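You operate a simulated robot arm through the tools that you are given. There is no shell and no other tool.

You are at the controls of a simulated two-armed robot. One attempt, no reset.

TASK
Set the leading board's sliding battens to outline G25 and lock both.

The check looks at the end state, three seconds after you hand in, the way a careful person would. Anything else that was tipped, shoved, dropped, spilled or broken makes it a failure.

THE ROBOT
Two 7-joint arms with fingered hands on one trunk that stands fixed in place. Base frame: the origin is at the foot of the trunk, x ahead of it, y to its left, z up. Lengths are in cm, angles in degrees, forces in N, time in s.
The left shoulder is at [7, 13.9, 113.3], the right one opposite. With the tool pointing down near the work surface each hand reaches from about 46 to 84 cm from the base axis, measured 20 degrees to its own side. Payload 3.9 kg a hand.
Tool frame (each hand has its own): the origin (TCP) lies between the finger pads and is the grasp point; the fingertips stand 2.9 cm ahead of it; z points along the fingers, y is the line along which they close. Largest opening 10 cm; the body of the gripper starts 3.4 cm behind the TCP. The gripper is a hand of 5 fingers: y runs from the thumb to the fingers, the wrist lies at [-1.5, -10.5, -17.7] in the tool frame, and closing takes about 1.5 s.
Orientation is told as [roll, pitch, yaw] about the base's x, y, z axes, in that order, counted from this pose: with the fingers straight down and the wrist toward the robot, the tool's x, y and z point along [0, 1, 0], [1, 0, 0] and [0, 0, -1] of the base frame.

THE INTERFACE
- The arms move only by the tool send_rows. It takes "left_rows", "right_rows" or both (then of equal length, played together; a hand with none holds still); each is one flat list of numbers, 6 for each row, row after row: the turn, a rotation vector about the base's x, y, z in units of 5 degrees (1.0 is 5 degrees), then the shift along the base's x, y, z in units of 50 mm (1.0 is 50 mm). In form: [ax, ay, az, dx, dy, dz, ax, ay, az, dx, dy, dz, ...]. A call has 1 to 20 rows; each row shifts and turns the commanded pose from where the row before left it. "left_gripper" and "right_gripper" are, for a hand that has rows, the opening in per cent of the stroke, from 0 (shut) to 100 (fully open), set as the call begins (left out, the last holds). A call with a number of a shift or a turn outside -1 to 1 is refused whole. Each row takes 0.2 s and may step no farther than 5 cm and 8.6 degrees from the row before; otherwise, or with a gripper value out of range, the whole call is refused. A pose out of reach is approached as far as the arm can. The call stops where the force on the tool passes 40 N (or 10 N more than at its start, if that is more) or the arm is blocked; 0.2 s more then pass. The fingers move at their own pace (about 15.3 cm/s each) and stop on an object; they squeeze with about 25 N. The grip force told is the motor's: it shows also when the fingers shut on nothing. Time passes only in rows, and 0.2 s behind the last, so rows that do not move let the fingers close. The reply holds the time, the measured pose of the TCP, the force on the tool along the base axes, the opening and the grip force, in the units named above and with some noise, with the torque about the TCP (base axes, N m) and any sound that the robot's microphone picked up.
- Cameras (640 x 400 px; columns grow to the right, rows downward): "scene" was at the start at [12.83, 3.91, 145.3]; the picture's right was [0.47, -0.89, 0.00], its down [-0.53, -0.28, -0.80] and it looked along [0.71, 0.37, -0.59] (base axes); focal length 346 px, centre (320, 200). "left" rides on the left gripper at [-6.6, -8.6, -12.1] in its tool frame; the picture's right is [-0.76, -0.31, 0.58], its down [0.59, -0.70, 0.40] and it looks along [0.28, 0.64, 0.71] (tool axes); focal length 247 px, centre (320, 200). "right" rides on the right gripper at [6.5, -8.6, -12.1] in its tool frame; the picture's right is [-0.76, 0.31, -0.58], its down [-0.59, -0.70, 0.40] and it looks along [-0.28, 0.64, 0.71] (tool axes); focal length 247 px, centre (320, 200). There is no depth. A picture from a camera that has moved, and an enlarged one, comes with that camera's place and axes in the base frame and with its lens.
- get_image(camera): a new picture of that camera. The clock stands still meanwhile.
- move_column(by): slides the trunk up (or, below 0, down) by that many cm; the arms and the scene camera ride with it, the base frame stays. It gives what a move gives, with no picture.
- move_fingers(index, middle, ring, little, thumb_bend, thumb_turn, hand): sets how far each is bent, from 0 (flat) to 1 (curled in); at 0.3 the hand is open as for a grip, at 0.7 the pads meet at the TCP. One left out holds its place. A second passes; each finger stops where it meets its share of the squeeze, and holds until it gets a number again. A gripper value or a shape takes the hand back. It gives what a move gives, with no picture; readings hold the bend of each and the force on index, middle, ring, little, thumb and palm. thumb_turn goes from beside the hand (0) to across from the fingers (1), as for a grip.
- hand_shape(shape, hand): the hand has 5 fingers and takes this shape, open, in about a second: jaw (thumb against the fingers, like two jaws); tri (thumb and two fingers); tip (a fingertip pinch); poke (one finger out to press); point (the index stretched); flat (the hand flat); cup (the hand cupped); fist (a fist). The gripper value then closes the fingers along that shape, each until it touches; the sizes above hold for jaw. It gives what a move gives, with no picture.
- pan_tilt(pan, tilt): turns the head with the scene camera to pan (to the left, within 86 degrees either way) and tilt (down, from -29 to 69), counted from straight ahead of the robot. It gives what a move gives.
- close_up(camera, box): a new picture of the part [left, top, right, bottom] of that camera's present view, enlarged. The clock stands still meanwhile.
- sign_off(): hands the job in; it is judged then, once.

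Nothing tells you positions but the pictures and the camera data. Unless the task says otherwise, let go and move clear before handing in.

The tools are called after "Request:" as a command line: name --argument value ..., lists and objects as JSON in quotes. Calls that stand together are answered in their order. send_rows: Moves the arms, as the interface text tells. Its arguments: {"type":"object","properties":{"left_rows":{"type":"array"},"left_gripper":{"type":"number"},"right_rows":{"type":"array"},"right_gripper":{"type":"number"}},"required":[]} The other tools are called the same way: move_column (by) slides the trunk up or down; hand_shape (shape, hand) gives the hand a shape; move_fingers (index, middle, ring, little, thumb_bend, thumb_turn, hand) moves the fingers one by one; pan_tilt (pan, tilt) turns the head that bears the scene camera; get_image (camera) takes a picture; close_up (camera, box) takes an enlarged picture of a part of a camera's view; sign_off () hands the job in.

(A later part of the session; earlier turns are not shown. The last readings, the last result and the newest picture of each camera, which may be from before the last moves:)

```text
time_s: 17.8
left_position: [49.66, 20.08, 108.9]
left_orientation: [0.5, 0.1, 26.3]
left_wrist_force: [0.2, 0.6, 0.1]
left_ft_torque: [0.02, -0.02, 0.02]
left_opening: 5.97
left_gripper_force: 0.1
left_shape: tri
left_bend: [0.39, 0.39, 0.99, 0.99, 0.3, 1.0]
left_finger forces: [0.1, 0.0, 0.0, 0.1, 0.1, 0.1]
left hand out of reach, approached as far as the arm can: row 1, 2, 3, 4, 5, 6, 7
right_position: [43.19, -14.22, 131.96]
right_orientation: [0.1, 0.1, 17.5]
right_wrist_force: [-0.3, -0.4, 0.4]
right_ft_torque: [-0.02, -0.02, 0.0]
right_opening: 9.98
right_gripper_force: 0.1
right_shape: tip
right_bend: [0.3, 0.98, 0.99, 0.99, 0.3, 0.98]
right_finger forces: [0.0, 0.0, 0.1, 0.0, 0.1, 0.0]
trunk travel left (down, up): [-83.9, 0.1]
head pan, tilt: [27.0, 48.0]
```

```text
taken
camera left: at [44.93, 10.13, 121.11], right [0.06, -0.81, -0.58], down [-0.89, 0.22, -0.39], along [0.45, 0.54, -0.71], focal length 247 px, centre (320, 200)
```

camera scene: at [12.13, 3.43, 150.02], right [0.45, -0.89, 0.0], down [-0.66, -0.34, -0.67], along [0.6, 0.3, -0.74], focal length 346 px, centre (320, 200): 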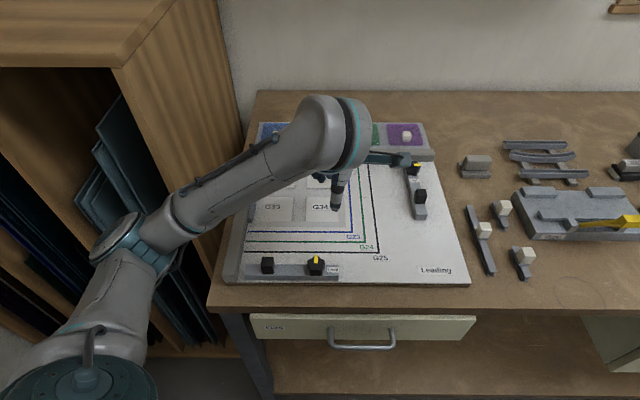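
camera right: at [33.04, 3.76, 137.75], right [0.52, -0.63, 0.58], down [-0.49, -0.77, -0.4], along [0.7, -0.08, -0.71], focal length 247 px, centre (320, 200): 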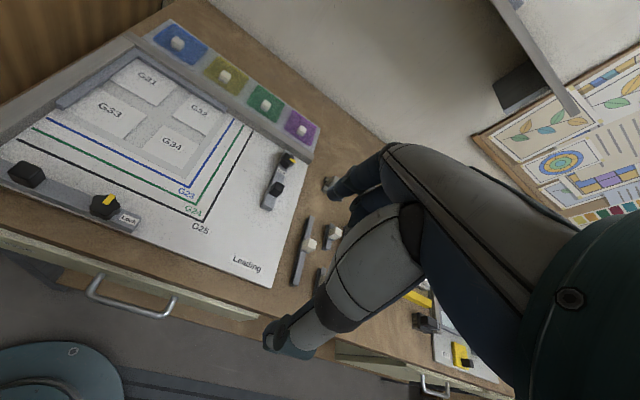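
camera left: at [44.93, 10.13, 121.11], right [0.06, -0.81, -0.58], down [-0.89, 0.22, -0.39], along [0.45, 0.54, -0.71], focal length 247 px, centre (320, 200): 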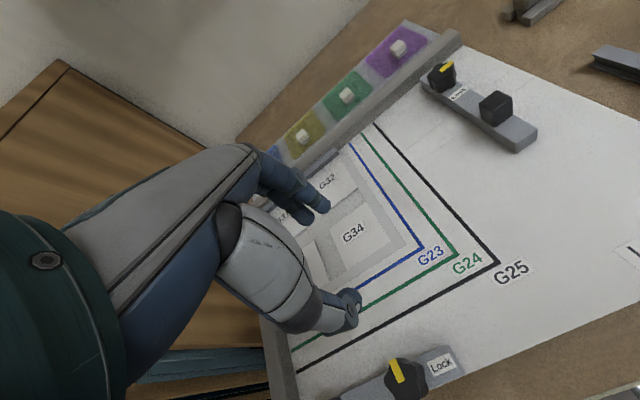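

The near batten is inside the left arm's minimum reach, but the right arm should reach it across the front. So the left hand takes the right-hand batten, with its handle at about (67.5, 7.1), and the right hand takes the near batten later. I'm moving the left hand to hover over the right batten's handle.

Request:
send_rows --left_rows '[0, 0, 0, 0.71, -0.52, -0.1, 0, 0, 0, 0.71, -0.52, -0.1, 0, 0, 0, 0.71, -0.52, -0.1, 0, 0, 0, 0.71, -0.52, -0.1, 0, 0, 0, 0.71, -0.52, -0.1, 0, 0, 0, 0, 0, 0]'

Request:
get_image --camera "scene"

Request:
get_image --camera "left"

```text
time_s: 19.2
left_position: [63.64, 7.22, 108.85]
left_orientation: [0.4, 0.1, 26.4]
left_wrist_force: [0.1, 0.9, 0.3]
left_ft_torque: [0.01, -0.01, -0.02]
left_opening: 5.99
left_gripper_force: 0.1
left_shape: tri
left_bend: [0.39, 0.39, 0.99, 0.99, 0.3, 1.0]
left_finger forces: [0.0, 0.0, 0.0, 0.0, 0.0, 0.0]
left hand out of reach, approached as far as the arm can: row 4, 5
right_position: [43.26, -14.15, 132.04]
right_orientation: [-0.1, 0.0, 17.4]
right_wrist_force: [-0.3, 0.4, -0.1]
right_ft_torque: [0.01, 0.02, 0.0]
right_opening: 9.99
right_gripper_force: 0.1
right_shape: tip
right_bend: [0.3, 0.98, 0.99, 0.99, 0.3, 0.98]
right_finger forces: [0.1, 0.0, 0.0, 0.0, 0.1, 0.0]
trunk travel left (down, up): [-83.9, 0.1]
head pan, tilt: [27.0, 48.0]
```

```text
taken
camera scene: at [12.16, 3.5, 150.01], right [0.45, -0.89, 0.0], down [-0.66, -0.34, -0.67], along [0.6, 0.3, -0.74], focal length 346 px, centre (320, 200)
```

scene: 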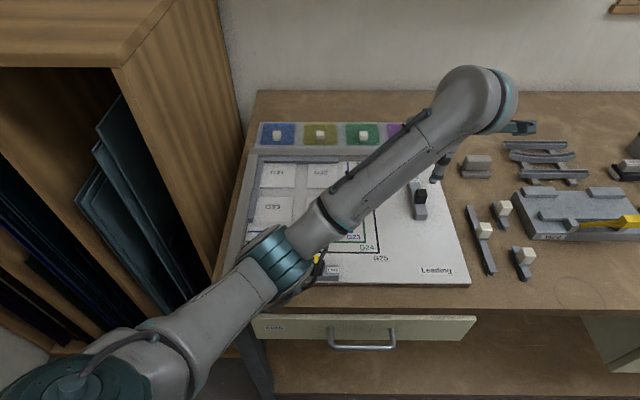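

```text
taken
camera left: at [58.8, -2.53, 120.96], right [0.06, -0.81, -0.58], down [-0.89, 0.22, -0.39], along [0.44, 0.54, -0.71], focal length 247 px, centre (320, 200)
```

left: 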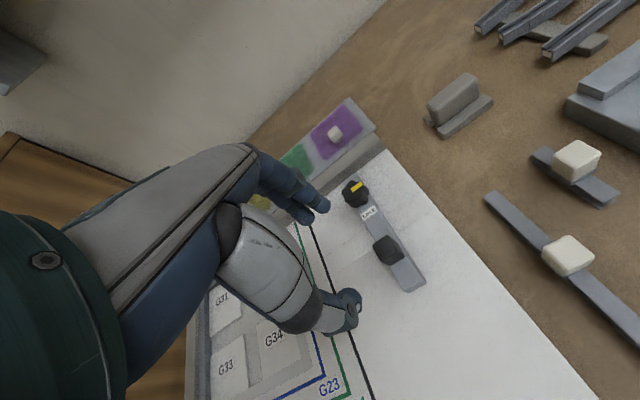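

The hand can't hold this yaw so far to the right, since the left wrist is near a turning limit. I'll turn the hand clockwise in the air to see what yaw range is available here.

Request:
send_rows --left_rows '[0, 0, -1, 0.1, 0, 0, 0, 0, -1, 0.1, 0, 0, 0, 0, -1, 0.1, 0, 0, 0, 0, -1, 0.1, 0, 0, 0, 0, -1, 0.1, 0, 0, 0, 0, -1, 0.1, 0, 0, 0, 0, -1, 0.1, 0, 0, 0, 0, -1, 0, 0, 0, 0, 0, -1, 0, 0, 0, 0, 0, -1, 0, 0, 0]'

Request:
send_rows --left_rows '[0, 0, -1, 0, 0, 0, 0, 0, -1, 0, 0, 0, 0, 0, -1, 0, 0, 0, 0, 0, -1, 0, 0, 0, 0, 0, -1, 0, 0, 0, 0, 0, -1, 0, 0, 0, 0, 0, -1, 0, 0, 0, 0, 0, -1, 0, 0, 0]'

Request:
get_image --camera "scene"

Request:
get_image --camera "left"

```text
time_s: 21.4
left_position: [66.78, 7.1, 109.15]
left_orientation: [0.3, 0.0, -23.6]
left_wrist_force: [0.9, 0.3, 0.1]
left_ft_torque: [0.01, 0.02, -0.02]
left_opening: 5.97
left_gripper_force: 0.0
left_shape: tri
left_bend: [0.39, 0.39, 0.99, 0.99, 0.3, 1.0]
left_finger forces: [0.1, 0.0, 0.1, 0.0, 0.0, 0.1]
left hand out of reach, approached as far as the arm can: row 2
right_position: [43.24, -14.25, 132.12]
right_orientation: [0.0, 0.0, 17.6]
right_wrist_force: [0.3, -0.4, -0.6]
right_ft_torque: [-0.02, 0.03, 0.02]
right_opening: 9.99
right_gripper_force: 0.1
right_shape: tip
right_bend: [0.3, 0.98, 0.99, 0.99, 0.3, 0.98]
right_finger forces: [0.0, 0.1, 0.0, 0.1, 0.1, 0.0]
trunk travel left (down, up): [-83.9, 0.1]
head pan, tilt: [27.0, 48.0]
```

```text
time_s: 23.2
left_position: [66.64, 7.09, 109.24]
left_orientation: [0.2, 0.0, -63.6]
left_wrist_force: [0.2, 0.4, -0.1]
left_ft_torque: [0.01, 0.02, 0.01]
left_opening: 5.99
left_gripper_force: 0.1
left_shape: tri
left_bend: [0.39, 0.39, 0.99, 0.99, 0.3, 1.0]
left_finger forces: [0.0, 0.1, 0.1, 0.0, 0.0, 0.0]
right_position: [43.13, -14.13, 132.0]
right_orientation: [0.1, 0.0, 17.4]
right_wrist_force: [0.8, -1.0, -0.2]
right_ft_torque: [0.05, -0.03, 0.01]
right_opening: 9.99
right_gripper_force: 0.1
right_shape: tip
right_bend: [0.3, 0.98, 0.99, 0.99, 0.3, 0.98]
right_finger forces: [0.0, 0.0, 0.1, 0.0, 0.0, 0.0]
trunk travel left (down, up): [-83.9, 0.1]
head pan, tilt: [27.0, 48.0]
```

```text
taken
camera scene: at [12.14, 3.42, 150.01], right [0.45, -0.89, 0.0], down [-0.66, -0.34, -0.67], along [0.6, 0.3, -0.74], focal length 346 px, centre (320, 200)
```

scene: 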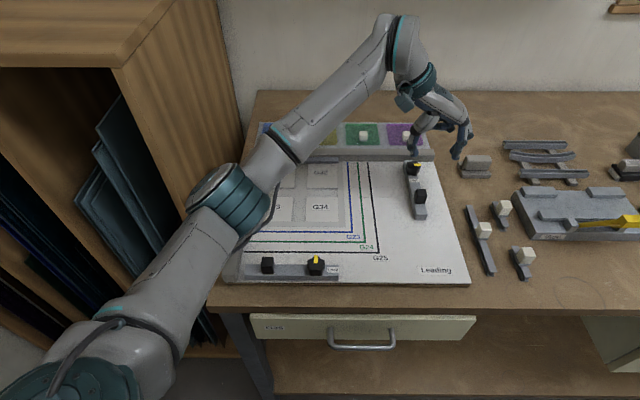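

```text
taken
camera left: at [56.89, 11.83, 121.45], right [-0.81, -0.06, -0.58], down [0.22, 0.89, -0.4], along [0.54, -0.45, -0.71], focal length 247 px, centre (320, 200)
```

left: 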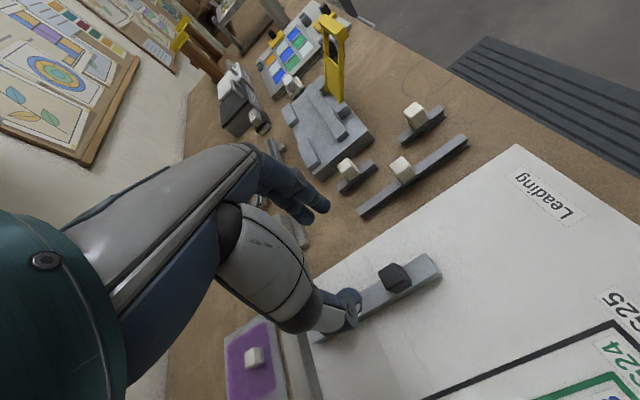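

The left arm reaches the handle nicely with the hand at yaw −63°, thumb on the outline side and fingers on the outer side. I'll zoom in to locate the handle precisely.

Request:
close_up --camera "left" --box '[300, 230, 460, 330]'

Request:
close_up --camera "scene" --box '[380, 150, 460, 200]'

Request:
close_up --camera "scene" --box '[380, 180, 460, 230]'

Request:
close_up --camera "left" --box '[390, 300, 640, 400]'

```text
4.00 times, centred on (380, 280) of left
camera zoom: at [56.89, 11.83, 121.45], right [-0.81, -0.06, -0.58], down [0.22, 0.89, -0.4], along [0.54, -0.45, -0.71], focal length 988 px, centre (80, -120)
```

zoom: 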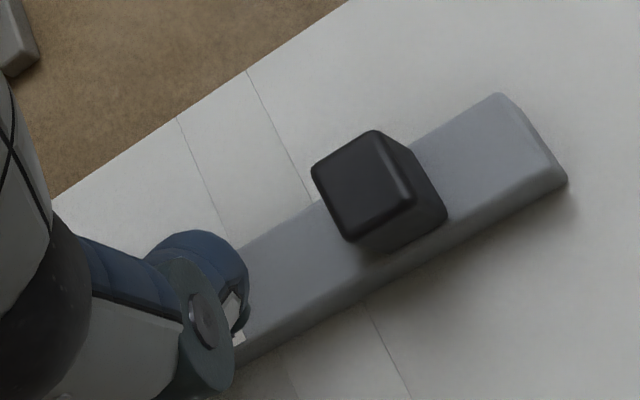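

```text
8.00 times, centred on (420, 175) of scene
camera zoom: at [12.14, 3.42, 150.01], right [0.45, -0.89, 0.0], down [-0.66, -0.34, -0.67], along [0.6, 0.3, -0.74], focal length 2768 px, centre (-480, 400)
```

zoom: 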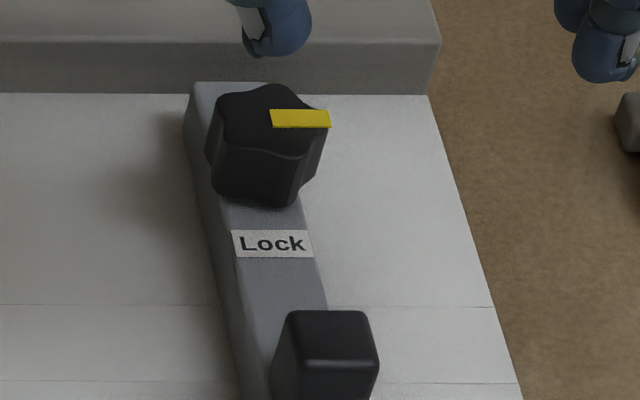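

```text
8.00 times, centred on (420, 205) of scene
camera zoom: at [12.14, 3.42, 150.01], right [0.45, -0.89, 0.0], down [-0.66, -0.34, -0.67], along [0.6, 0.3, -0.74], focal length 2768 px, centre (-480, 160)
```

zoom: 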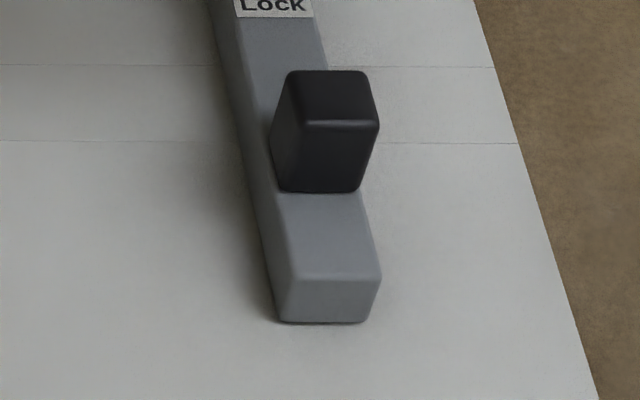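

```text
2.56 times, centred on (515, 350) of left
camera zoom: at [56.89, 11.83, 121.45], right [-0.81, -0.06, -0.58], down [0.22, 0.89, -0.4], along [0.54, -0.45, -0.71], focal length 632 px, centre (-179, -184)
```

zoom: 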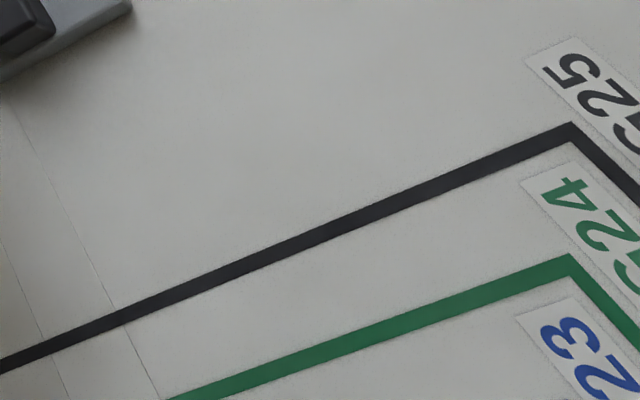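

I place the handle at about (65.8, 7.1), its top at z≈97.6, with the batten top at about 94.7 and the board at about 92.8. The inner edge needs roughly 8.3 cm of travel to reach the G25 line. I'm going down part way over the handle.

Request:
send_rows --left_rows '[0, 0, 0, -0.03, 0.01, -0.4, 0, 0, 0, -0.03, 0.01, -0.4, 0, 0, 0, -0.03, 0.02, -0.4, 0, 0, 0, 0, 0, -0.2, 0, 0, 0, 0, 0, 0]'

Request:
get_image --camera "left"

Request:
close_up --camera "scene" --box '[360, 100, 520, 250]'

```text
time_s: 24.4
left_position: [66.32, 7.39, 102.18]
left_orientation: [0.2, 0.0, -63.6]
left_wrist_force: [0.3, -0.5, 0.6]
left_ft_torque: [0.01, 0.0, 0.0]
left_opening: 5.94
left_gripper_force: 0.0
left_shape: tri
left_bend: [0.39, 0.39, 0.99, 0.99, 0.3, 1.0]
left_finger forces: [0.0, 0.0, 0.0, 0.0, 0.0, 0.1]
right_position: [43.24, -14.17, 132.05]
right_orientation: [0.1, 0.0, 17.6]
right_wrist_force: [1.3, -0.2, 0.4]
right_ft_torque: [-0.04, -0.04, 0.0]
right_opening: 10.0
right_gripper_force: 0.1
right_shape: tip
right_bend: [0.3, 0.98, 0.99, 0.99, 0.3, 0.98]
right_finger forces: [0.1, 0.0, 0.1, 0.1, 0.1, 0.0]
trunk travel left (down, up): [-83.9, 0.1]
head pan, tilt: [27.0, 48.0]
```

```text
taken
camera left: at [56.44, 12.03, 114.36], right [-0.81, -0.06, -0.58], down [0.22, 0.89, -0.4], along [0.54, -0.45, -0.71], focal length 247 px, centre (320, 200)
```

left: 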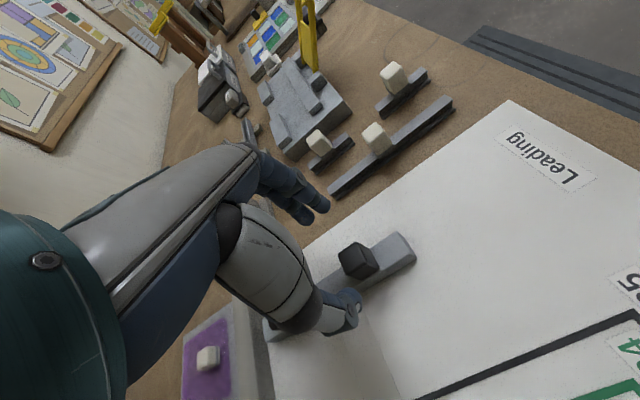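

```text
2.67 times, centred on (440, 175) of scene
camera zoom: at [12.12, 3.42, 150.02], right [0.45, -0.89, 0.0], down [-0.66, -0.34, -0.67], along [0.6, 0.3, -0.74], focal length 923 px, centre (0, 267)
```

zoom: 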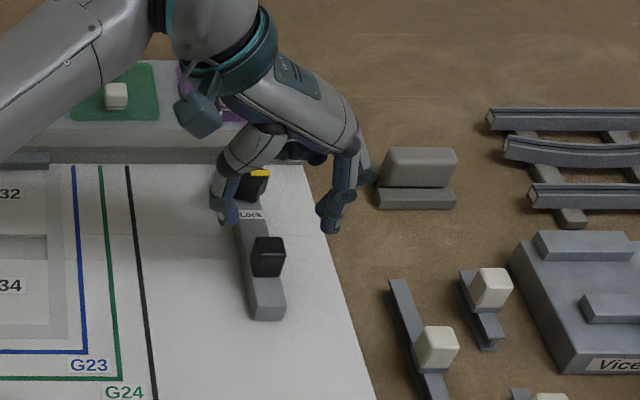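

The hand is centred on the handle. I'm going down the last 5 cm slowly, watching the force.

Request:
send_rows --left_rows '[0, 0, 0, 0, 0, -0.24, 0, 0, 0, 0, 0, -0.24, 0, 0, 0, 0, 0, -0.2, 0, 0, 0, 0, 0, -0.2, 0, 0, 0, 0, 0, -0.15, 0, 0, 0, 0, 0, 0]'

Request:
get_image --camera "left"

Request:
close_up --camera "scene" --box '[380, 140, 500, 240]'

```text
time_s: 25.8
left_position: [66.32, 7.38, 97.04]
left_orientation: [0.2, 0.1, -63.5]
left_wrist_force: [0.5, -0.4, 0.6]
left_ft_torque: [-0.01, -0.03, 0.0]
left_opening: 6.0
left_gripper_force: 0.1
left_shape: tri
left_bend: [0.39, 0.39, 0.99, 0.99, 0.3, 1.0]
left_finger forces: [0.1, 0.0, 0.0, 0.0, 0.1, 0.1]
right_position: [43.08, -14.15, 132.05]
right_orientation: [0.0, 0.0, 17.5]
right_wrist_force: [-0.5, -0.1, -0.1]
right_ft_torque: [0.04, -0.02, 0.0]
right_opening: 9.98
right_gripper_force: 0.1
right_shape: tip
right_bend: [0.3, 0.98, 0.99, 0.99, 0.3, 0.98]
right_finger forces: [0.0, 0.0, 0.0, 0.1, 0.1, 0.0]
trunk travel left (down, up): [-83.9, 0.1]
head pan, tilt: [27.0, 48.0]
```

```text
taken
camera left: at [56.47, 11.97, 109.26], right [-0.81, -0.06, -0.58], down [0.22, 0.89, -0.4], along [0.54, -0.45, -0.71], focal length 247 px, centre (320, 200)
```

left: 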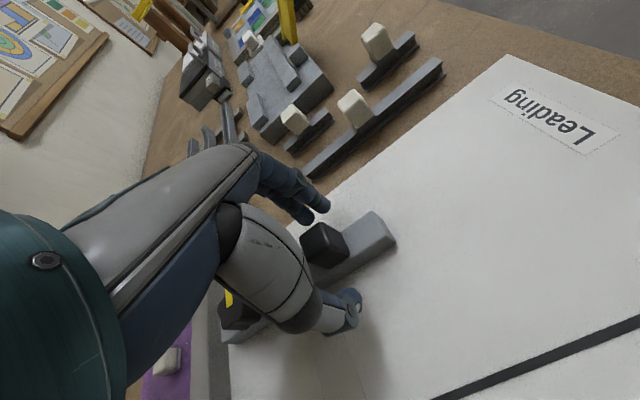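

```text
4.00 times, centred on (440, 190) of scene
camera zoom: at [12.12, 3.42, 150.02], right [0.45, -0.89, 0.0], down [-0.66, -0.34, -0.67], along [0.6, 0.3, -0.74], focal length 1384 px, centre (-160, 240)
```

zoom: 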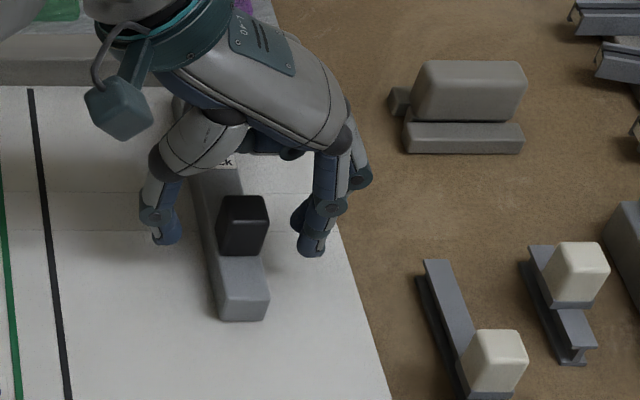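

The handle is between thumb and two fingers with no contact yet. I'm closing the grip on it.

Request:
send_rows --left_rows '[0, 0, 0, 0, 0, 0, 0, 0, 0, 0, 0, 0, 0, 0, 0, 0, 0, 0, 0, 0, 0, 0, 0, 0, 0, 0, 0, 0, 0, 0, 0, 0, 0, 0, 0, 0, 0, 0, 0, 0, 0, 0]' --left_gripper 10

Request:
get_image --camera "left"

Request:
close_up --camera "scene" --box '[380, 140, 500, 240]'

```text
time_s: 27.4
left_position: [66.31, 7.17, 97.17]
left_orientation: [0.2, -0.1, -63.6]
left_wrist_force: [-0.5, -1.5, -1.3]
left_ft_torque: [-0.02, 0.02, -0.02]
left_opening: 1.56
left_gripper_force: 25.3
left_shape: tri
left_bend: [0.61, 0.59, 1.0, 1.0, 0.56, 1.0]
left_finger forces: [11.6, 11.3, 0.0, 0.1, 22.6, 0.0]
right_position: [43.2, -14.22, 132.02]
right_orientation: [0.1, 0.1, 17.6]
right_wrist_force: [-0.4, -0.9, 0.9]
right_ft_torque: [0.0, -0.01, -0.02]
right_opening: 9.99
right_gripper_force: 0.0
right_shape: tip
right_bend: [0.3, 0.98, 0.99, 0.99, 0.3, 0.98]
right_finger forces: [0.0, 0.1, 0.0, 0.1, 0.1, 0.0]
trunk travel left (down, up): [-83.9, 0.1]
head pan, tilt: [27.0, 48.0]
```

```text
taken
camera left: at [56.48, 11.95, 109.26], right [-0.81, -0.06, -0.58], down [0.22, 0.89, -0.4], along [0.54, -0.45, -0.71], focal length 247 px, centre (320, 200)
```

left: 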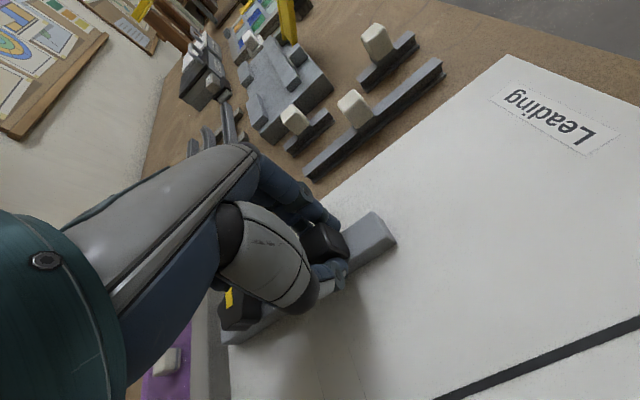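

```text
4.00 times, centred on (440, 190) of scene
camera zoom: at [12.15, 3.42, 150.01], right [0.45, -0.89, 0.0], down [-0.66, -0.34, -0.67], along [0.6, 0.3, -0.74], focal length 1384 px, centre (-160, 240)
```

zoom: 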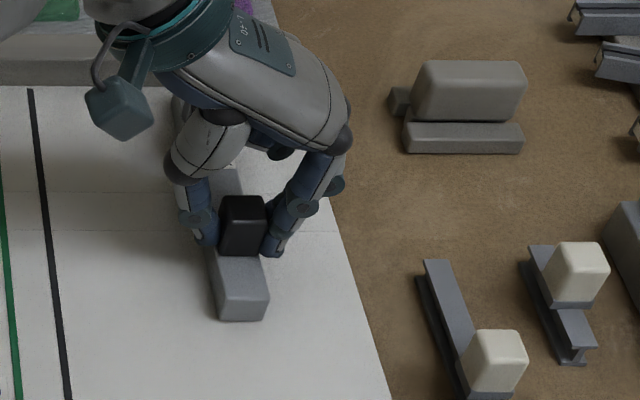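

The grip is firm on the handle. I'm sliding the batten toward the outline, first 3 cm, to feel the friction and direction.

Request:
send_rows --left_rows '[0, 0, 0, -0.0448, 0.0894, 0, 0, 0, 0, -0.0448, 0.0894, 0, 0, 0, 0, -0.0448, 0.0894, 0, 0, 0, 0, -0.0448, 0.0894, 0, 0, 0, 0, -0.0448, 0.0894, 0, 0, 0, 0, -0.0448, 0.0894, 0, 0, 0, 0, 0, 0, 0]'

Request:
close_up --camera "scene" --box '[330, 130, 490, 270]'

```text
time_s: 29.0
left_position: [64.89, 9.96, 97.11]
left_orientation: [0.2, -0.1, -63.6]
left_wrist_force: [0.2, -0.4, -0.8]
left_ft_torque: [-0.04, -0.01, 0.03]
left_opening: 1.56
left_gripper_force: 24.5
left_shape: tri
left_bend: [0.61, 0.59, 1.0, 1.0, 0.56, 1.0]
left_finger forces: [11.9, 11.7, 0.1, 0.0, 23.5, 0.0]
right_position: [43.09, -14.2, 132.03]
right_orientation: [0.1, 0.0, 17.4]
right_wrist_force: [1.3, -0.6, 0.5]
right_ft_torque: [0.0, 0.0, 0.0]
right_opening: 9.99
right_gripper_force: 0.0
right_shape: tip
right_bend: [0.3, 0.98, 0.99, 0.99, 0.3, 0.98]
right_finger forces: [0.0, 0.0, 0.0, 0.0, 0.0, 0.0]
trunk travel left (down, up): [-83.9, 0.1]
head pan, tilt: [27.0, 48.0]
```

```text
2.86 times, centred on (410, 200) of scene
camera zoom: at [12.13, 3.41, 150.02], right [0.45, -0.89, 0.0], down [-0.66, -0.34, -0.67], along [0.6, 0.3, -0.74], focal length 988 px, centre (63, 200)
```

zoom: 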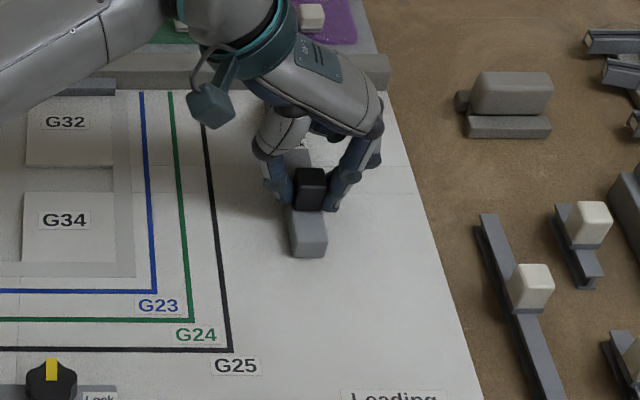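

It slides freely with hardly any force. I'm advancing another 4 cm, then will measure.

Request:
send_rows --left_rows '[0, 0, 0, -0.0448, 0.0894, 0, 0, 0, 0, -0.0448, 0.0894, 0, 0, 0, 0, -0.0448, 0.0894, 0, 0, 0, 0, -0.0448, 0.0894, 0, 0, 0, 0, -0.0448, 0.0894, 0, 0, 0, 0, -0.0448, 0.0894, 0, 0, 0, 0, -0.0448, 0.0894, 0, 0, 0, 0, -0.0448, 0.0894, 0, 0, 0, 0, 0, 0, 0]'

Request:
close_up --camera "scene" --box '[350, 180, 430, 230]'

Request:
close_up --camera "scene" --box '[330, 130, 490, 270]'

Request:
get_image --camera "left"

```text
time_s: 31.0
left_position: [63.18, 13.61, 97.14]
left_orientation: [0.2, 0.0, -63.5]
left_wrist_force: [-2.9, -1.1, 0.1]
left_ft_torque: [-0.05, 0.08, -0.05]
left_opening: 1.55
left_gripper_force: 25.0
left_shape: tri
left_bend: [0.61, 0.59, 1.0, 1.0, 0.56, 1.0]
left_finger forces: [11.9, 11.8, 0.0, 0.0, 23.4, 0.0]
right_position: [43.22, -14.17, 132.04]
right_orientation: [0.1, 0.0, 17.5]
right_wrist_force: [0.0, 0.7, -0.1]
right_ft_torque: [0.0, 0.01, 0.02]
right_opening: 9.98
right_gripper_force: 0.1
right_shape: tip
right_bend: [0.3, 0.98, 0.99, 0.99, 0.3, 0.98]
right_finger forces: [0.1, 0.0, 0.1, 0.1, 0.0, 0.0]
trunk travel left (down, up): [-83.9, 0.1]
head pan, tilt: [27.0, 48.0]
```

```text
8.00 times, centred on (390, 205) of scene
camera zoom: at [12.09, 3.4, 150.02], right [0.45, -0.89, 0.0], down [-0.66, -0.34, -0.67], along [0.6, 0.3, -0.74], focal length 2768 px, centre (-240, 160)
```

zoom: 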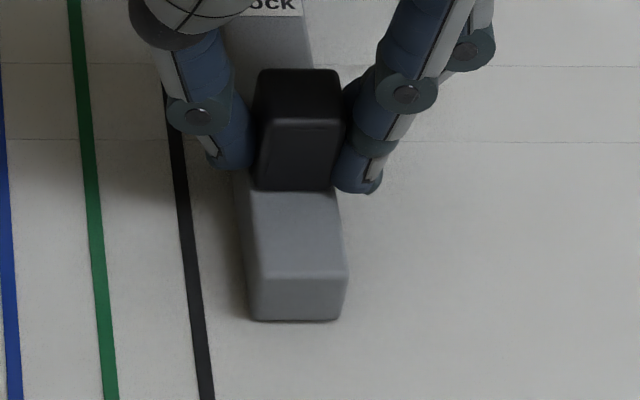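

```text
2.86 times, centred on (410, 200) of scene
camera zoom: at [12.09, 3.4, 150.02], right [0.45, -0.89, 0.0], down [-0.66, -0.34, -0.67], along [0.6, 0.3, -0.74], focal length 988 px, centre (63, 200)
```

zoom: 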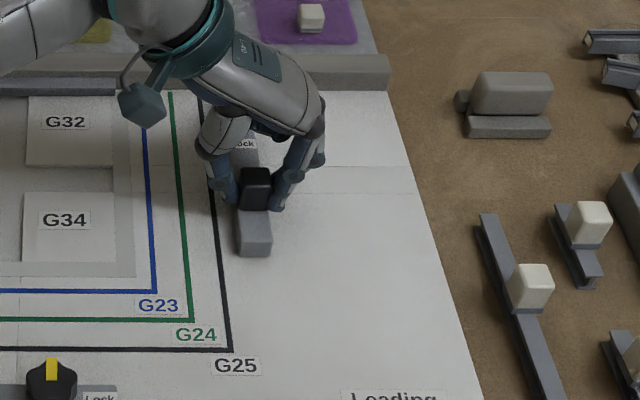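

```text
taken
camera left: at [53.33, 18.29, 109.25], right [-0.81, -0.06, -0.58], down [0.22, 0.89, -0.4], along [0.54, -0.45, -0.71], focal length 247 px, centre (320, 200)
```

left: 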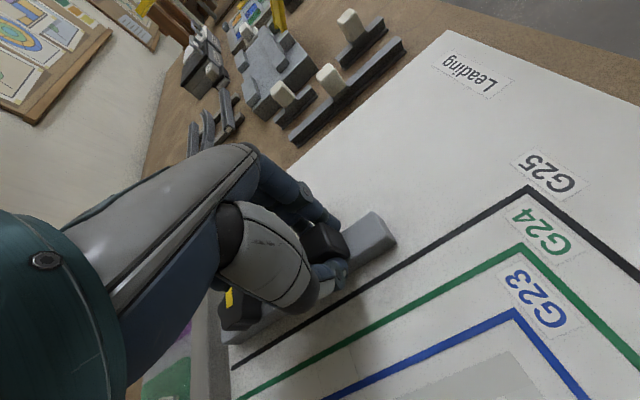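

Request:
close_up --camera "scene" --box '[376, 200, 396, 220]'

Request:
close_up --camera "left" --box '[340, 200, 440, 280]'

```text
16.00 times, centred on (386, 210) of scene
camera zoom: at [12.09, 3.4, 150.02], right [0.45, -0.89, 0.0], down [-0.66, -0.34, -0.67], along [0.6, 0.3, -0.74], focal length 5535 px, centre (-736, 40)
```

zoom: 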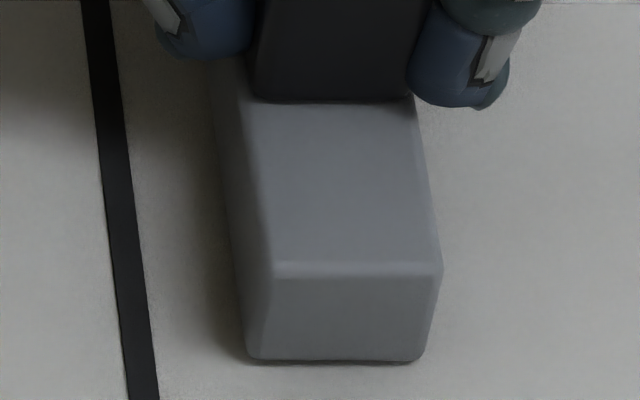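

```text
5.00 times, centred on (390, 240) of left
camera zoom: at [53.33, 18.29, 109.25], right [-0.81, -0.06, -0.58], down [0.22, 0.89, -0.4], along [0.54, -0.45, -0.71], focal length 1235 px, centre (-30, 0)
```

zoom: 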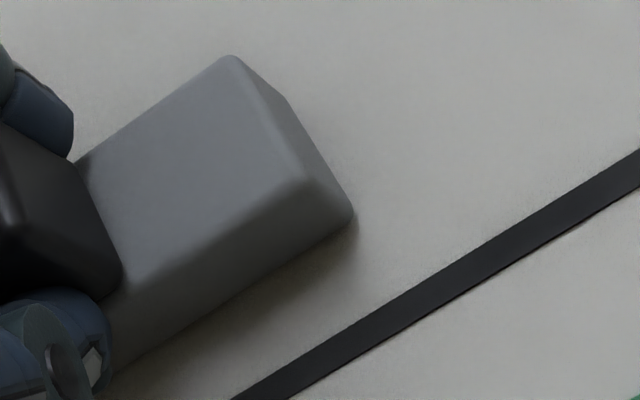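

The gap from the batten's inner foot to the line centre is about 1.4 cm. I'm sliding 1.3 cm more, then re-measuring.

Request:
send_rows --left_rows '[0, 0, 0, -0.0388, 0.0775, 0, 0, 0, 0, -0.0388, 0.0775, 0, 0, 0, 0, -0.0388, 0.0775, 0, 0, 0, 0, 0, 0, 0, 0, 0, 0, 0, 0, 0]'

Request:
close_up --camera "scene" --box '[370, 200, 390, 220]'

Request:
close_up --camera "left" --box '[340, 180, 440, 260]'

Request:
close_up --camera "left" --box '[200, 260, 360, 400]'

```text
time_s: 32.2
left_position: [62.64, 14.64, 97.03]
left_orientation: [0.3, 0.0, -63.6]
left_wrist_force: [-2.0, -0.7, 3.0]
left_ft_torque: [-0.02, 0.05, 0.02]
left_opening: 1.58
left_gripper_force: 25.3
left_shape: tri
left_bend: [0.61, 0.59, 1.0, 1.0, 0.56, 1.0]
left_finger forces: [12.2, 11.8, 0.0, 0.0, 23.6, 0.0]
right_position: [43.13, -14.17, 132.07]
right_orientation: [0.2, 0.0, 17.5]
right_wrist_force: [-0.5, 0.2, -0.4]
right_ft_torque: [-0.01, 0.0, 0.04]
right_opening: 10.01
right_gripper_force: 0.1
right_shape: tip
right_bend: [0.3, 0.98, 0.99, 0.99, 0.3, 0.98]
right_finger forces: [0.0, 0.1, 0.0, 0.1, 0.1, 0.1]
trunk travel left (down, up): [-83.9, 0.1]
head pan, tilt: [27.0, 48.0]
```

```text
16.00 times, centred on (380, 210) of scene
camera zoom: at [12.06, 3.38, 150.03], right [0.45, -0.89, 0.0], down [-0.66, -0.34, -0.67], along [0.6, 0.3, -0.74], focal length 5535 px, centre (-640, 40)
```

zoom: 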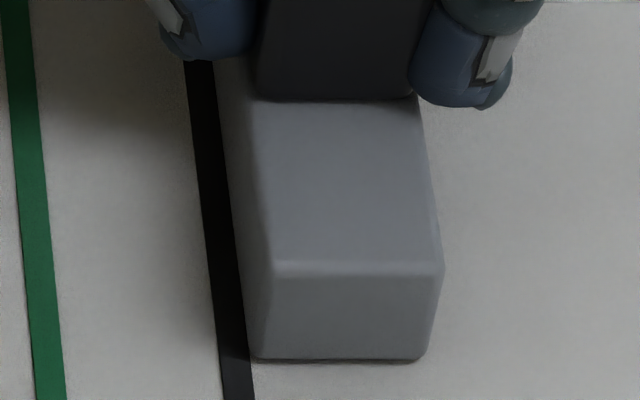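

```text
5.00 times, centred on (390, 220) of left
camera zoom: at [52.75, 19.4, 109.22], right [-0.81, -0.06, -0.58], down [0.22, 0.89, -0.4], along [0.54, -0.45, -0.71], focal length 1235 px, centre (-30, 100)
```

zoom: 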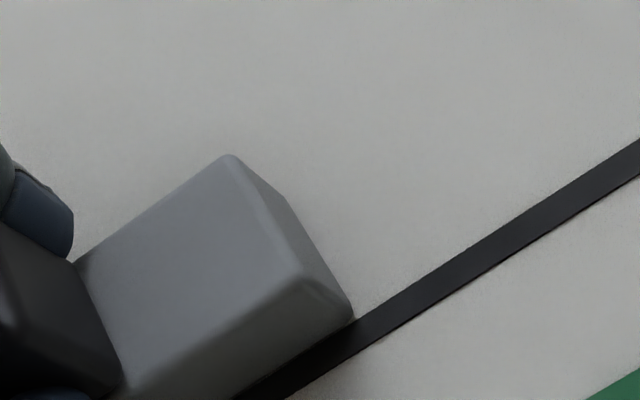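

```text
2.86 times, centred on (280, 330) of left
camera zoom: at [52.75, 19.4, 109.22], right [-0.81, -0.06, -0.58], down [0.22, 0.89, -0.4], along [0.54, -0.45, -0.71], focal length 706 px, centre (434, -171)
```

zoom: 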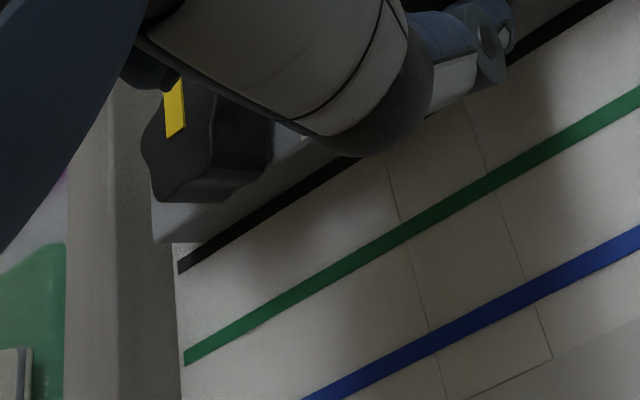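

The batten's inner foot now just touches the outer side of the G25 line. I'm nudging 1 mm more so it sits on the line, then releasing.

Request:
send_rows --left_rows '[0, 0, 0, -0.009, 0.018, 0, 0, 0, 0, 0, 0, 0, 0, 0, 0, 0, 0, 0]'

Request:
close_up --camera "scene" --box '[370, 200, 390, 220]'

Request:
send_rows --left_rows '[0, 0, 0, 0, 0, 0, 0, 0, 0, 0, 0, 0, 0, 0, 0, 0, 0, 0, 0, 0, 0, 0, 0, 0, 0, 0, 0, 0, 0, 0, 0, 0, 0, 0, 0, 0]' --left_gripper 55

Request:
close_up --camera "scene" --box '[370, 200, 390, 220]'

Request:
get_image --camera "left"

```text
time_s: 33.0
left_position: [62.57, 14.83, 97.11]
left_orientation: [0.3, 0.1, -63.6]
left_wrist_force: [-0.8, -1.6, 1.8]
left_ft_torque: [-0.05, 0.01, -0.02]
left_opening: 1.57
left_gripper_force: 25.0
left_shape: tri
left_bend: [0.61, 0.59, 1.0, 1.0, 0.56, 1.0]
left_finger forces: [12.4, 12.1, 0.0, 0.0, 23.5, 0.0]
right_position: [43.07, -14.1, 132.08]
right_orientation: [0.1, 0.0, 17.5]
right_wrist_force: [0.1, 0.1, 1.1]
right_ft_torque: [0.0, 0.02, -0.01]
right_opening: 9.97
right_gripper_force: 0.0
right_shape: tip
right_bend: [0.3, 0.98, 0.99, 0.99, 0.3, 0.98]
right_finger forces: [0.0, 0.0, 0.0, 0.0, 0.1, 0.0]
trunk travel left (down, up): [-83.9, 0.1]
head pan, tilt: [27.0, 48.0]
```

```text
16.00 times, centred on (380, 210) of scene
camera zoom: at [12.08, 3.38, 150.02], right [0.45, -0.89, 0.0], down [-0.66, -0.34, -0.67], along [0.6, 0.3, -0.74], focal length 5535 px, centre (-640, 40)
```

zoom: 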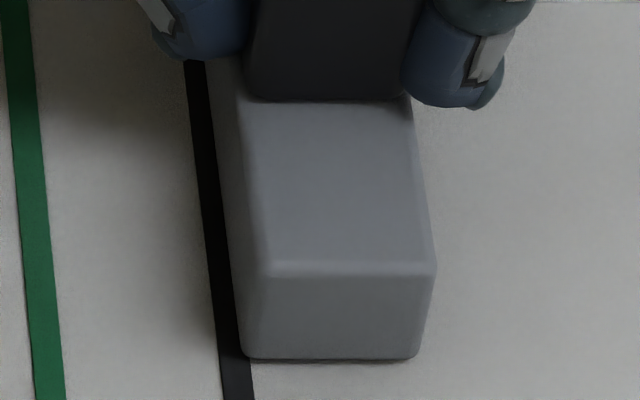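

```text
time_s: 34.4
left_position: [62.63, 14.79, 97.1]
left_orientation: [0.3, 0.0, -63.6]
left_wrist_force: [-0.2, -0.5, -0.5]
left_ft_torque: [0.0, -0.05, -0.01]
left_opening: 5.52
left_gripper_force: 0.0
left_shape: tri
left_bend: [0.39, 0.41, 0.99, 0.99, 0.31, 1.0]
left_finger forces: [0.1, 0.1, 0.0, 0.0, 0.0, 0.0]
right_position: [43.13, -14.2, 131.97]
right_orientation: [0.1, 0.0, 17.4]
right_wrist_force: [-0.5, 0.5, 0.2]
right_ft_torque: [-0.01, -0.01, 0.01]
right_opening: 10.04
right_gripper_force: 0.0
right_shape: tip
right_bend: [0.3, 0.98, 0.99, 0.99, 0.3, 0.98]
right_finger forces: [0.0, 0.0, 0.0, 0.0, 0.0, 0.0]
trunk travel left (down, up): [-83.9, 0.1]
head pan, tilt: [27.0, 48.0]
```

```text
16.00 times, centred on (380, 210) of scene
camera zoom: at [12.13, 3.43, 150.02], right [0.45, -0.89, 0.0], down [-0.66, -0.34, -0.67], along [0.6, 0.3, -0.74], focal length 5535 px, centre (-640, 40)
```

zoom: 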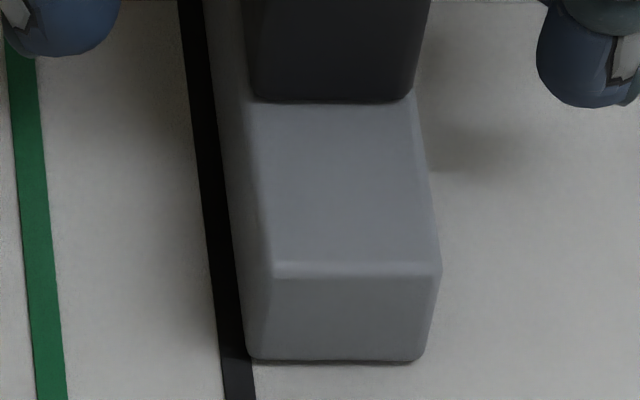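

```text
taken
camera left: at [52.75, 19.52, 109.22], right [-0.81, -0.06, -0.58], down [0.22, 0.89, -0.4], along [0.54, -0.45, -0.71], focal length 247 px, centre (320, 200)
```

left: 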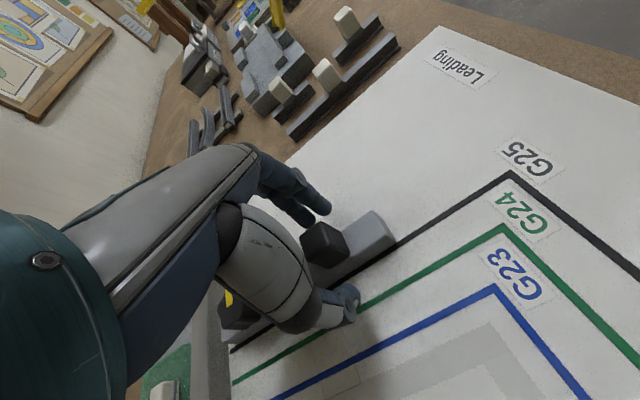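

The batten stayed put on release, with its inner foot on the line's outer part. I'm lifting clear to locate the lock knob in its new place.

Request:
send_rows --left_rows '[0, 0, 0, 0, 0, 0.2, 0, 0, 0, 0, 0, 0.4, 0, 0, 0, 0, 0, 0.6, 0, 0, 0, -0.2, 0.3, 0.6, 0, 0, 0, -0.3, 0.3, 0.5, 0, 0, 0, 0, 0, 0]' --left_gripper 60

Request:
get_image --camera "scene"

Request:
get_image --camera "left"

Request:
close_up --camera "scene" --box '[360, 150, 440, 220]'

```text
time_s: 35.8
left_position: [60.09, 17.84, 108.46]
left_orientation: [0.2, 0.0, -63.6]
left_wrist_force: [0.3, -1.4, 0.7]
left_ft_torque: [-0.01, 0.0, -0.02]
left_opening: 5.97
left_gripper_force: 0.1
left_shape: tri
left_bend: [0.39, 0.39, 0.99, 0.99, 0.3, 1.0]
left_finger forces: [0.0, 0.0, 0.0, 0.0, 0.0, 0.0]
right_position: [43.23, -14.19, 131.93]
right_orientation: [0.1, 0.0, 17.6]
right_wrist_force: [0.9, 0.0, -0.3]
right_ft_torque: [0.02, 0.03, 0.01]
right_opening: 9.98
right_gripper_force: 0.0
right_shape: tip
right_bend: [0.3, 0.98, 0.99, 0.99, 0.3, 0.98]
right_finger forces: [0.0, 0.0, 0.0, 0.0, 0.0, 0.0]
trunk travel left (down, up): [-83.9, 0.1]
head pan, tilt: [27.0, 48.0]
```

```text
taken
camera scene: at [12.22, 3.37, 150.01], right [0.45, -0.89, 0.0], down [-0.66, -0.34, -0.67], along [0.6, 0.3, -0.74], focal length 346 px, centre (320, 200)
```

scene: 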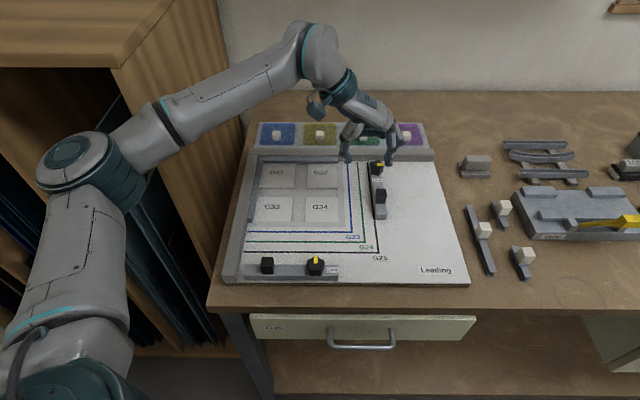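

```text
taken
camera left: at [50.29, 22.49, 120.75], right [-0.81, -0.06, -0.58], down [0.22, 0.89, -0.4], along [0.54, -0.45, -0.71], focal length 247 px, centre (320, 200)
```

left: 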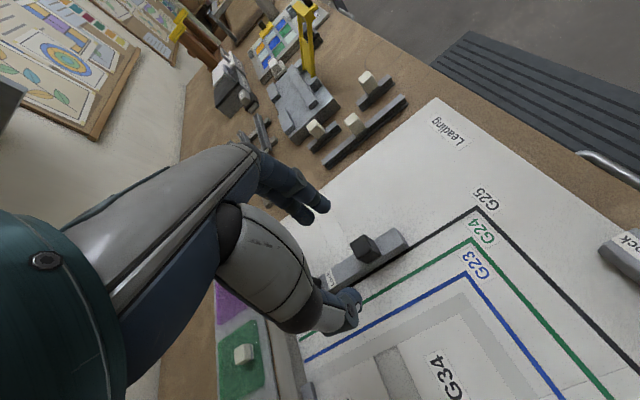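

```text
5.71 times, centred on (400, 185) of scene
camera zoom: at [12.22, 3.37, 150.01], right [0.45, -0.89, 0.0], down [-0.66, -0.34, -0.67], along [0.6, 0.3, -0.74], focal length 1977 px, centre (-137, 286)
```

zoom: 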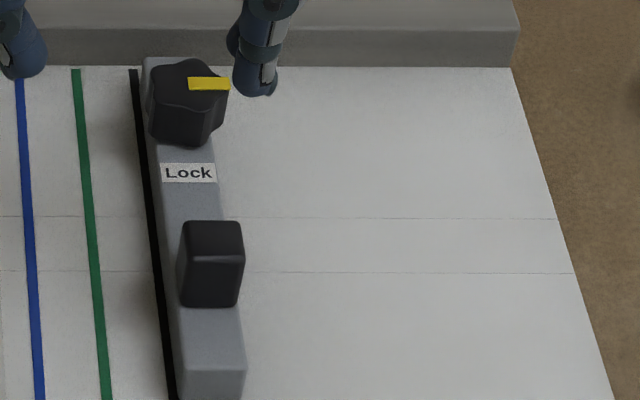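

I now estimate the knob at about (70.5, 18.6), with its top near z≈96.7 and the rail top near 94.8. I'm turning the hand to about yaw +9° while moving above the knob. That lets the two fingers straddle one lobe and leaves room for a clockwise turn.

Request:
send_rows --left_rows '[0, 0, 0.963, 0.139, 0.01, -0.03, 0, 0, 0.963, 0.139, 0.01, -0.03, 0, 0, 0.963, 0.139, 0.01, -0.03, 0, 0, 0.963, 0.139, 0.01, -0.03, 0, 0, 0.963, 0.139, 0.01, -0.03, 0, 0, 0.963, 0.139, 0.01, -0.03, 0, 0, 0.963, 0.139, 0.01, -0.03, 0, 0, 0.963, 0.139, 0.01, -0.03, 0, 0, 0.963, 0.139, 0.01, -0.03, 0, 0, 0.963, 0.139, 0.01, -0.03, 0, 0, 0.963, 0.139, 0.01, -0.03, 0, 0, 0.963, 0.139, 0.01, -0.03, 0, 0, 0.963, 0.139, 0.01, -0.03, 0, 0, 0.963, 0.139, 0.01, -0.03, 0, 0, 0.963, 0.139, 0.01, -0.03, 0, 0, 0, 0, 0, 0]'

Request:
get_image --camera "scene"

Request:
get_image --camera "left"

```text
time_s: 39.2
left_position: [70.72, 18.99, 107.84]
left_orientation: [1.1, 1.1, 7.9]
left_wrist_force: [-0.5, 0.7, 0.5]
left_ft_torque: [0.01, -0.01, 0.03]
left_opening: 5.98
left_gripper_force: 0.0
left_shape: tri
left_bend: [0.39, 0.39, 0.99, 0.99, 0.3, 1.0]
left_finger forces: [0.0, 0.0, 0.1, 0.0, 0.0, 0.1]
left hand out of reach, approached as far as the arm can: row 15
right_position: [43.21, -14.18, 132.01]
right_orientation: [0.2, 0.0, 17.6]
right_wrist_force: [0.1, 0.3, -0.6]
right_ft_torque: [0.01, -0.04, -0.01]
right_opening: 9.99
right_gripper_force: 0.0
right_shape: tip
right_bend: [0.3, 0.98, 0.99, 0.99, 0.3, 0.98]
right_finger forces: [0.1, 0.0, 0.1, 0.0, 0.1, 0.0]
trunk travel left (down, up): [-83.9, 0.1]
head pan, tilt: [27.0, 48.0]
```

```text
taken
camera scene: at [12.11, 3.46, 150.02], right [0.45, -0.89, 0.0], down [-0.66, -0.34, -0.67], along [0.6, 0.3, -0.74], focal length 346 px, centre (320, 200)
```

scene: 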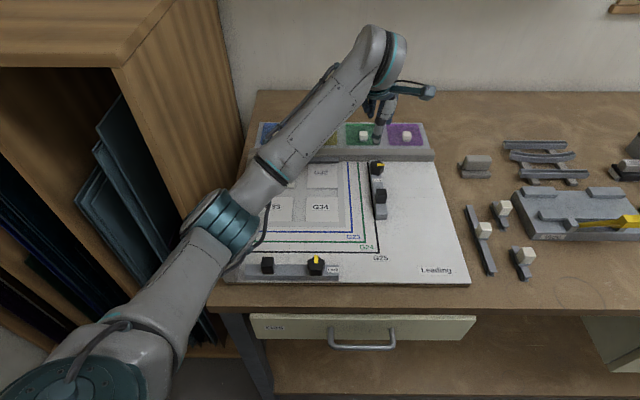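

```text
taken
camera left: at [63.35, 11.29, 120.05], right [-0.21, -0.78, -0.59], down [-0.79, 0.49, -0.38], along [0.58, 0.38, -0.72], focal length 247 px, centre (320, 200)
```

left: 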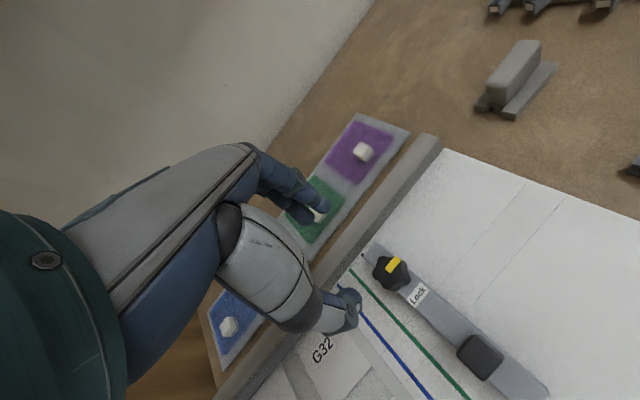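

Request:
close_up --camera "left" --box '[340, 220, 440, 300]'

Request:
close_up --camera "scene" --box '[350, 145, 410, 185]'

```text
5.00 times, centred on (390, 260) of left
camera zoom: at [63.35, 11.29, 120.05], right [-0.21, -0.78, -0.59], down [-0.79, 0.49, -0.38], along [0.58, 0.38, -0.72], focal length 1235 px, centre (-30, -100)
```

zoom: 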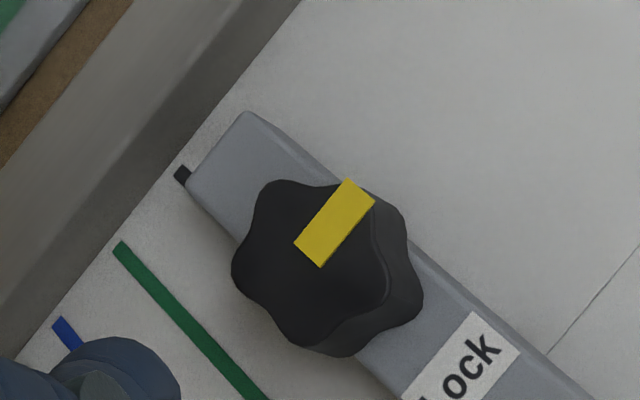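

```text
10.00 times, centred on (380, 165) of scene
camera zoom: at [12.11, 3.46, 150.02], right [0.45, -0.89, 0.0], down [-0.66, -0.34, -0.67], along [0.6, 0.3, -0.74], focal length 3460 px, centre (-280, 550)
```

zoom: 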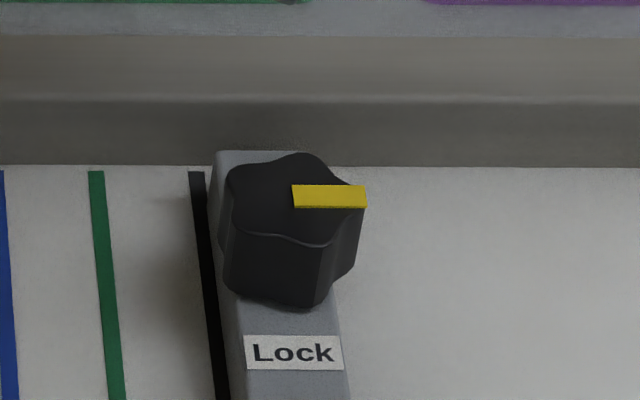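

The knob centre comes out at (70.2, 18.4), top z≈96.9. I'm straightening the slight tilt and going down above it, opening kept moderate.

Request:
send_rows --left_rows '[0, 0, -0.1, -0.03, -0.01, -0.3, -0.1, -0.1, -0.1, -0.03, -0.01, -0.3, -0.12, -0.12, -0.1, -0.03, 0, -0.4, 0, 0, -0.1, -0.02, 0, -0.4, 0, 0, 0, 0, 0, -0.2, 0, 0, 0, 0, 0, 0]' --left_gripper 50

Request:
get_image --camera "left"

Request:
close_up --camera "scene" --box '[330, 80, 450, 200]'

```text
time_s: 40.6
left_position: [73.04, 22.03, 106.66]
left_orientation: [-0.6, -0.2, 6.0]
left_wrist_force: [-0.1, -0.2, -0.2]
left_ft_torque: [0.02, 0.0, 0.02]
left_opening: 5.04
left_gripper_force: 0.1
left_shape: tri
left_bend: [0.4, 0.42, 0.99, 0.99, 0.35, 1.0]
left_finger forces: [0.1, 0.0, 0.1, 0.0, 0.0, 0.1]
left hand out of reach, approached as far as the arm can: row 1, 2, 3, 4, 5
right_position: [43.19, -14.14, 132.05]
right_orientation: [0.1, 0.0, 17.5]
right_wrist_force: [1.1, -0.5, -0.3]
right_ft_torque: [0.01, 0.01, -0.02]
right_opening: 9.98
right_gripper_force: 0.0
right_shape: tip
right_bend: [0.3, 0.98, 0.99, 0.99, 0.3, 0.98]
right_finger forces: [0.1, 0.1, 0.0, 0.0, 0.0, 0.0]
trunk travel left (down, up): [-83.9, 0.1]
head pan, tilt: [27.0, 48.0]
```

```text
taken
camera left: at [65.13, 14.81, 118.81], right [-0.22, -0.79, -0.57], down [-0.76, 0.51, -0.41], along [0.61, 0.34, -0.71], focal length 247 px, centre (320, 200)
```

left: 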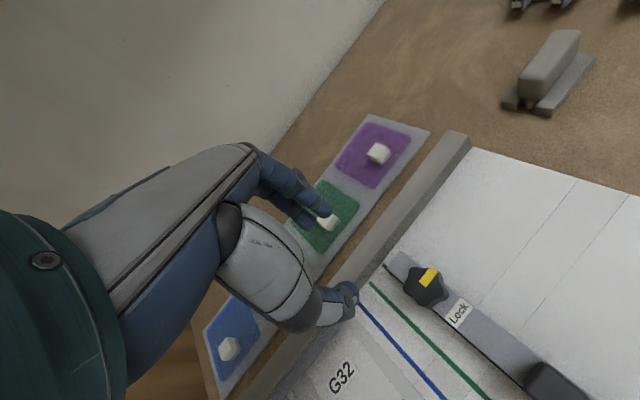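

```text
3.33 times, centred on (390, 140) of scene
camera zoom: at [12.11, 3.41, 150.02], right [0.45, -0.89, 0.0], down [-0.66, -0.34, -0.67], along [0.6, 0.3, -0.74], focal length 1153 px, centre (87, 400)
```

zoom: 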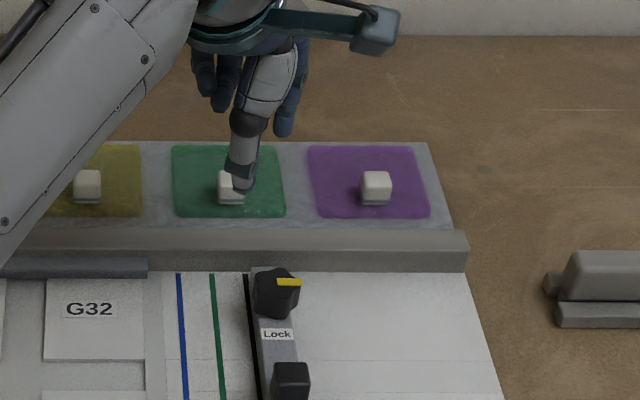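

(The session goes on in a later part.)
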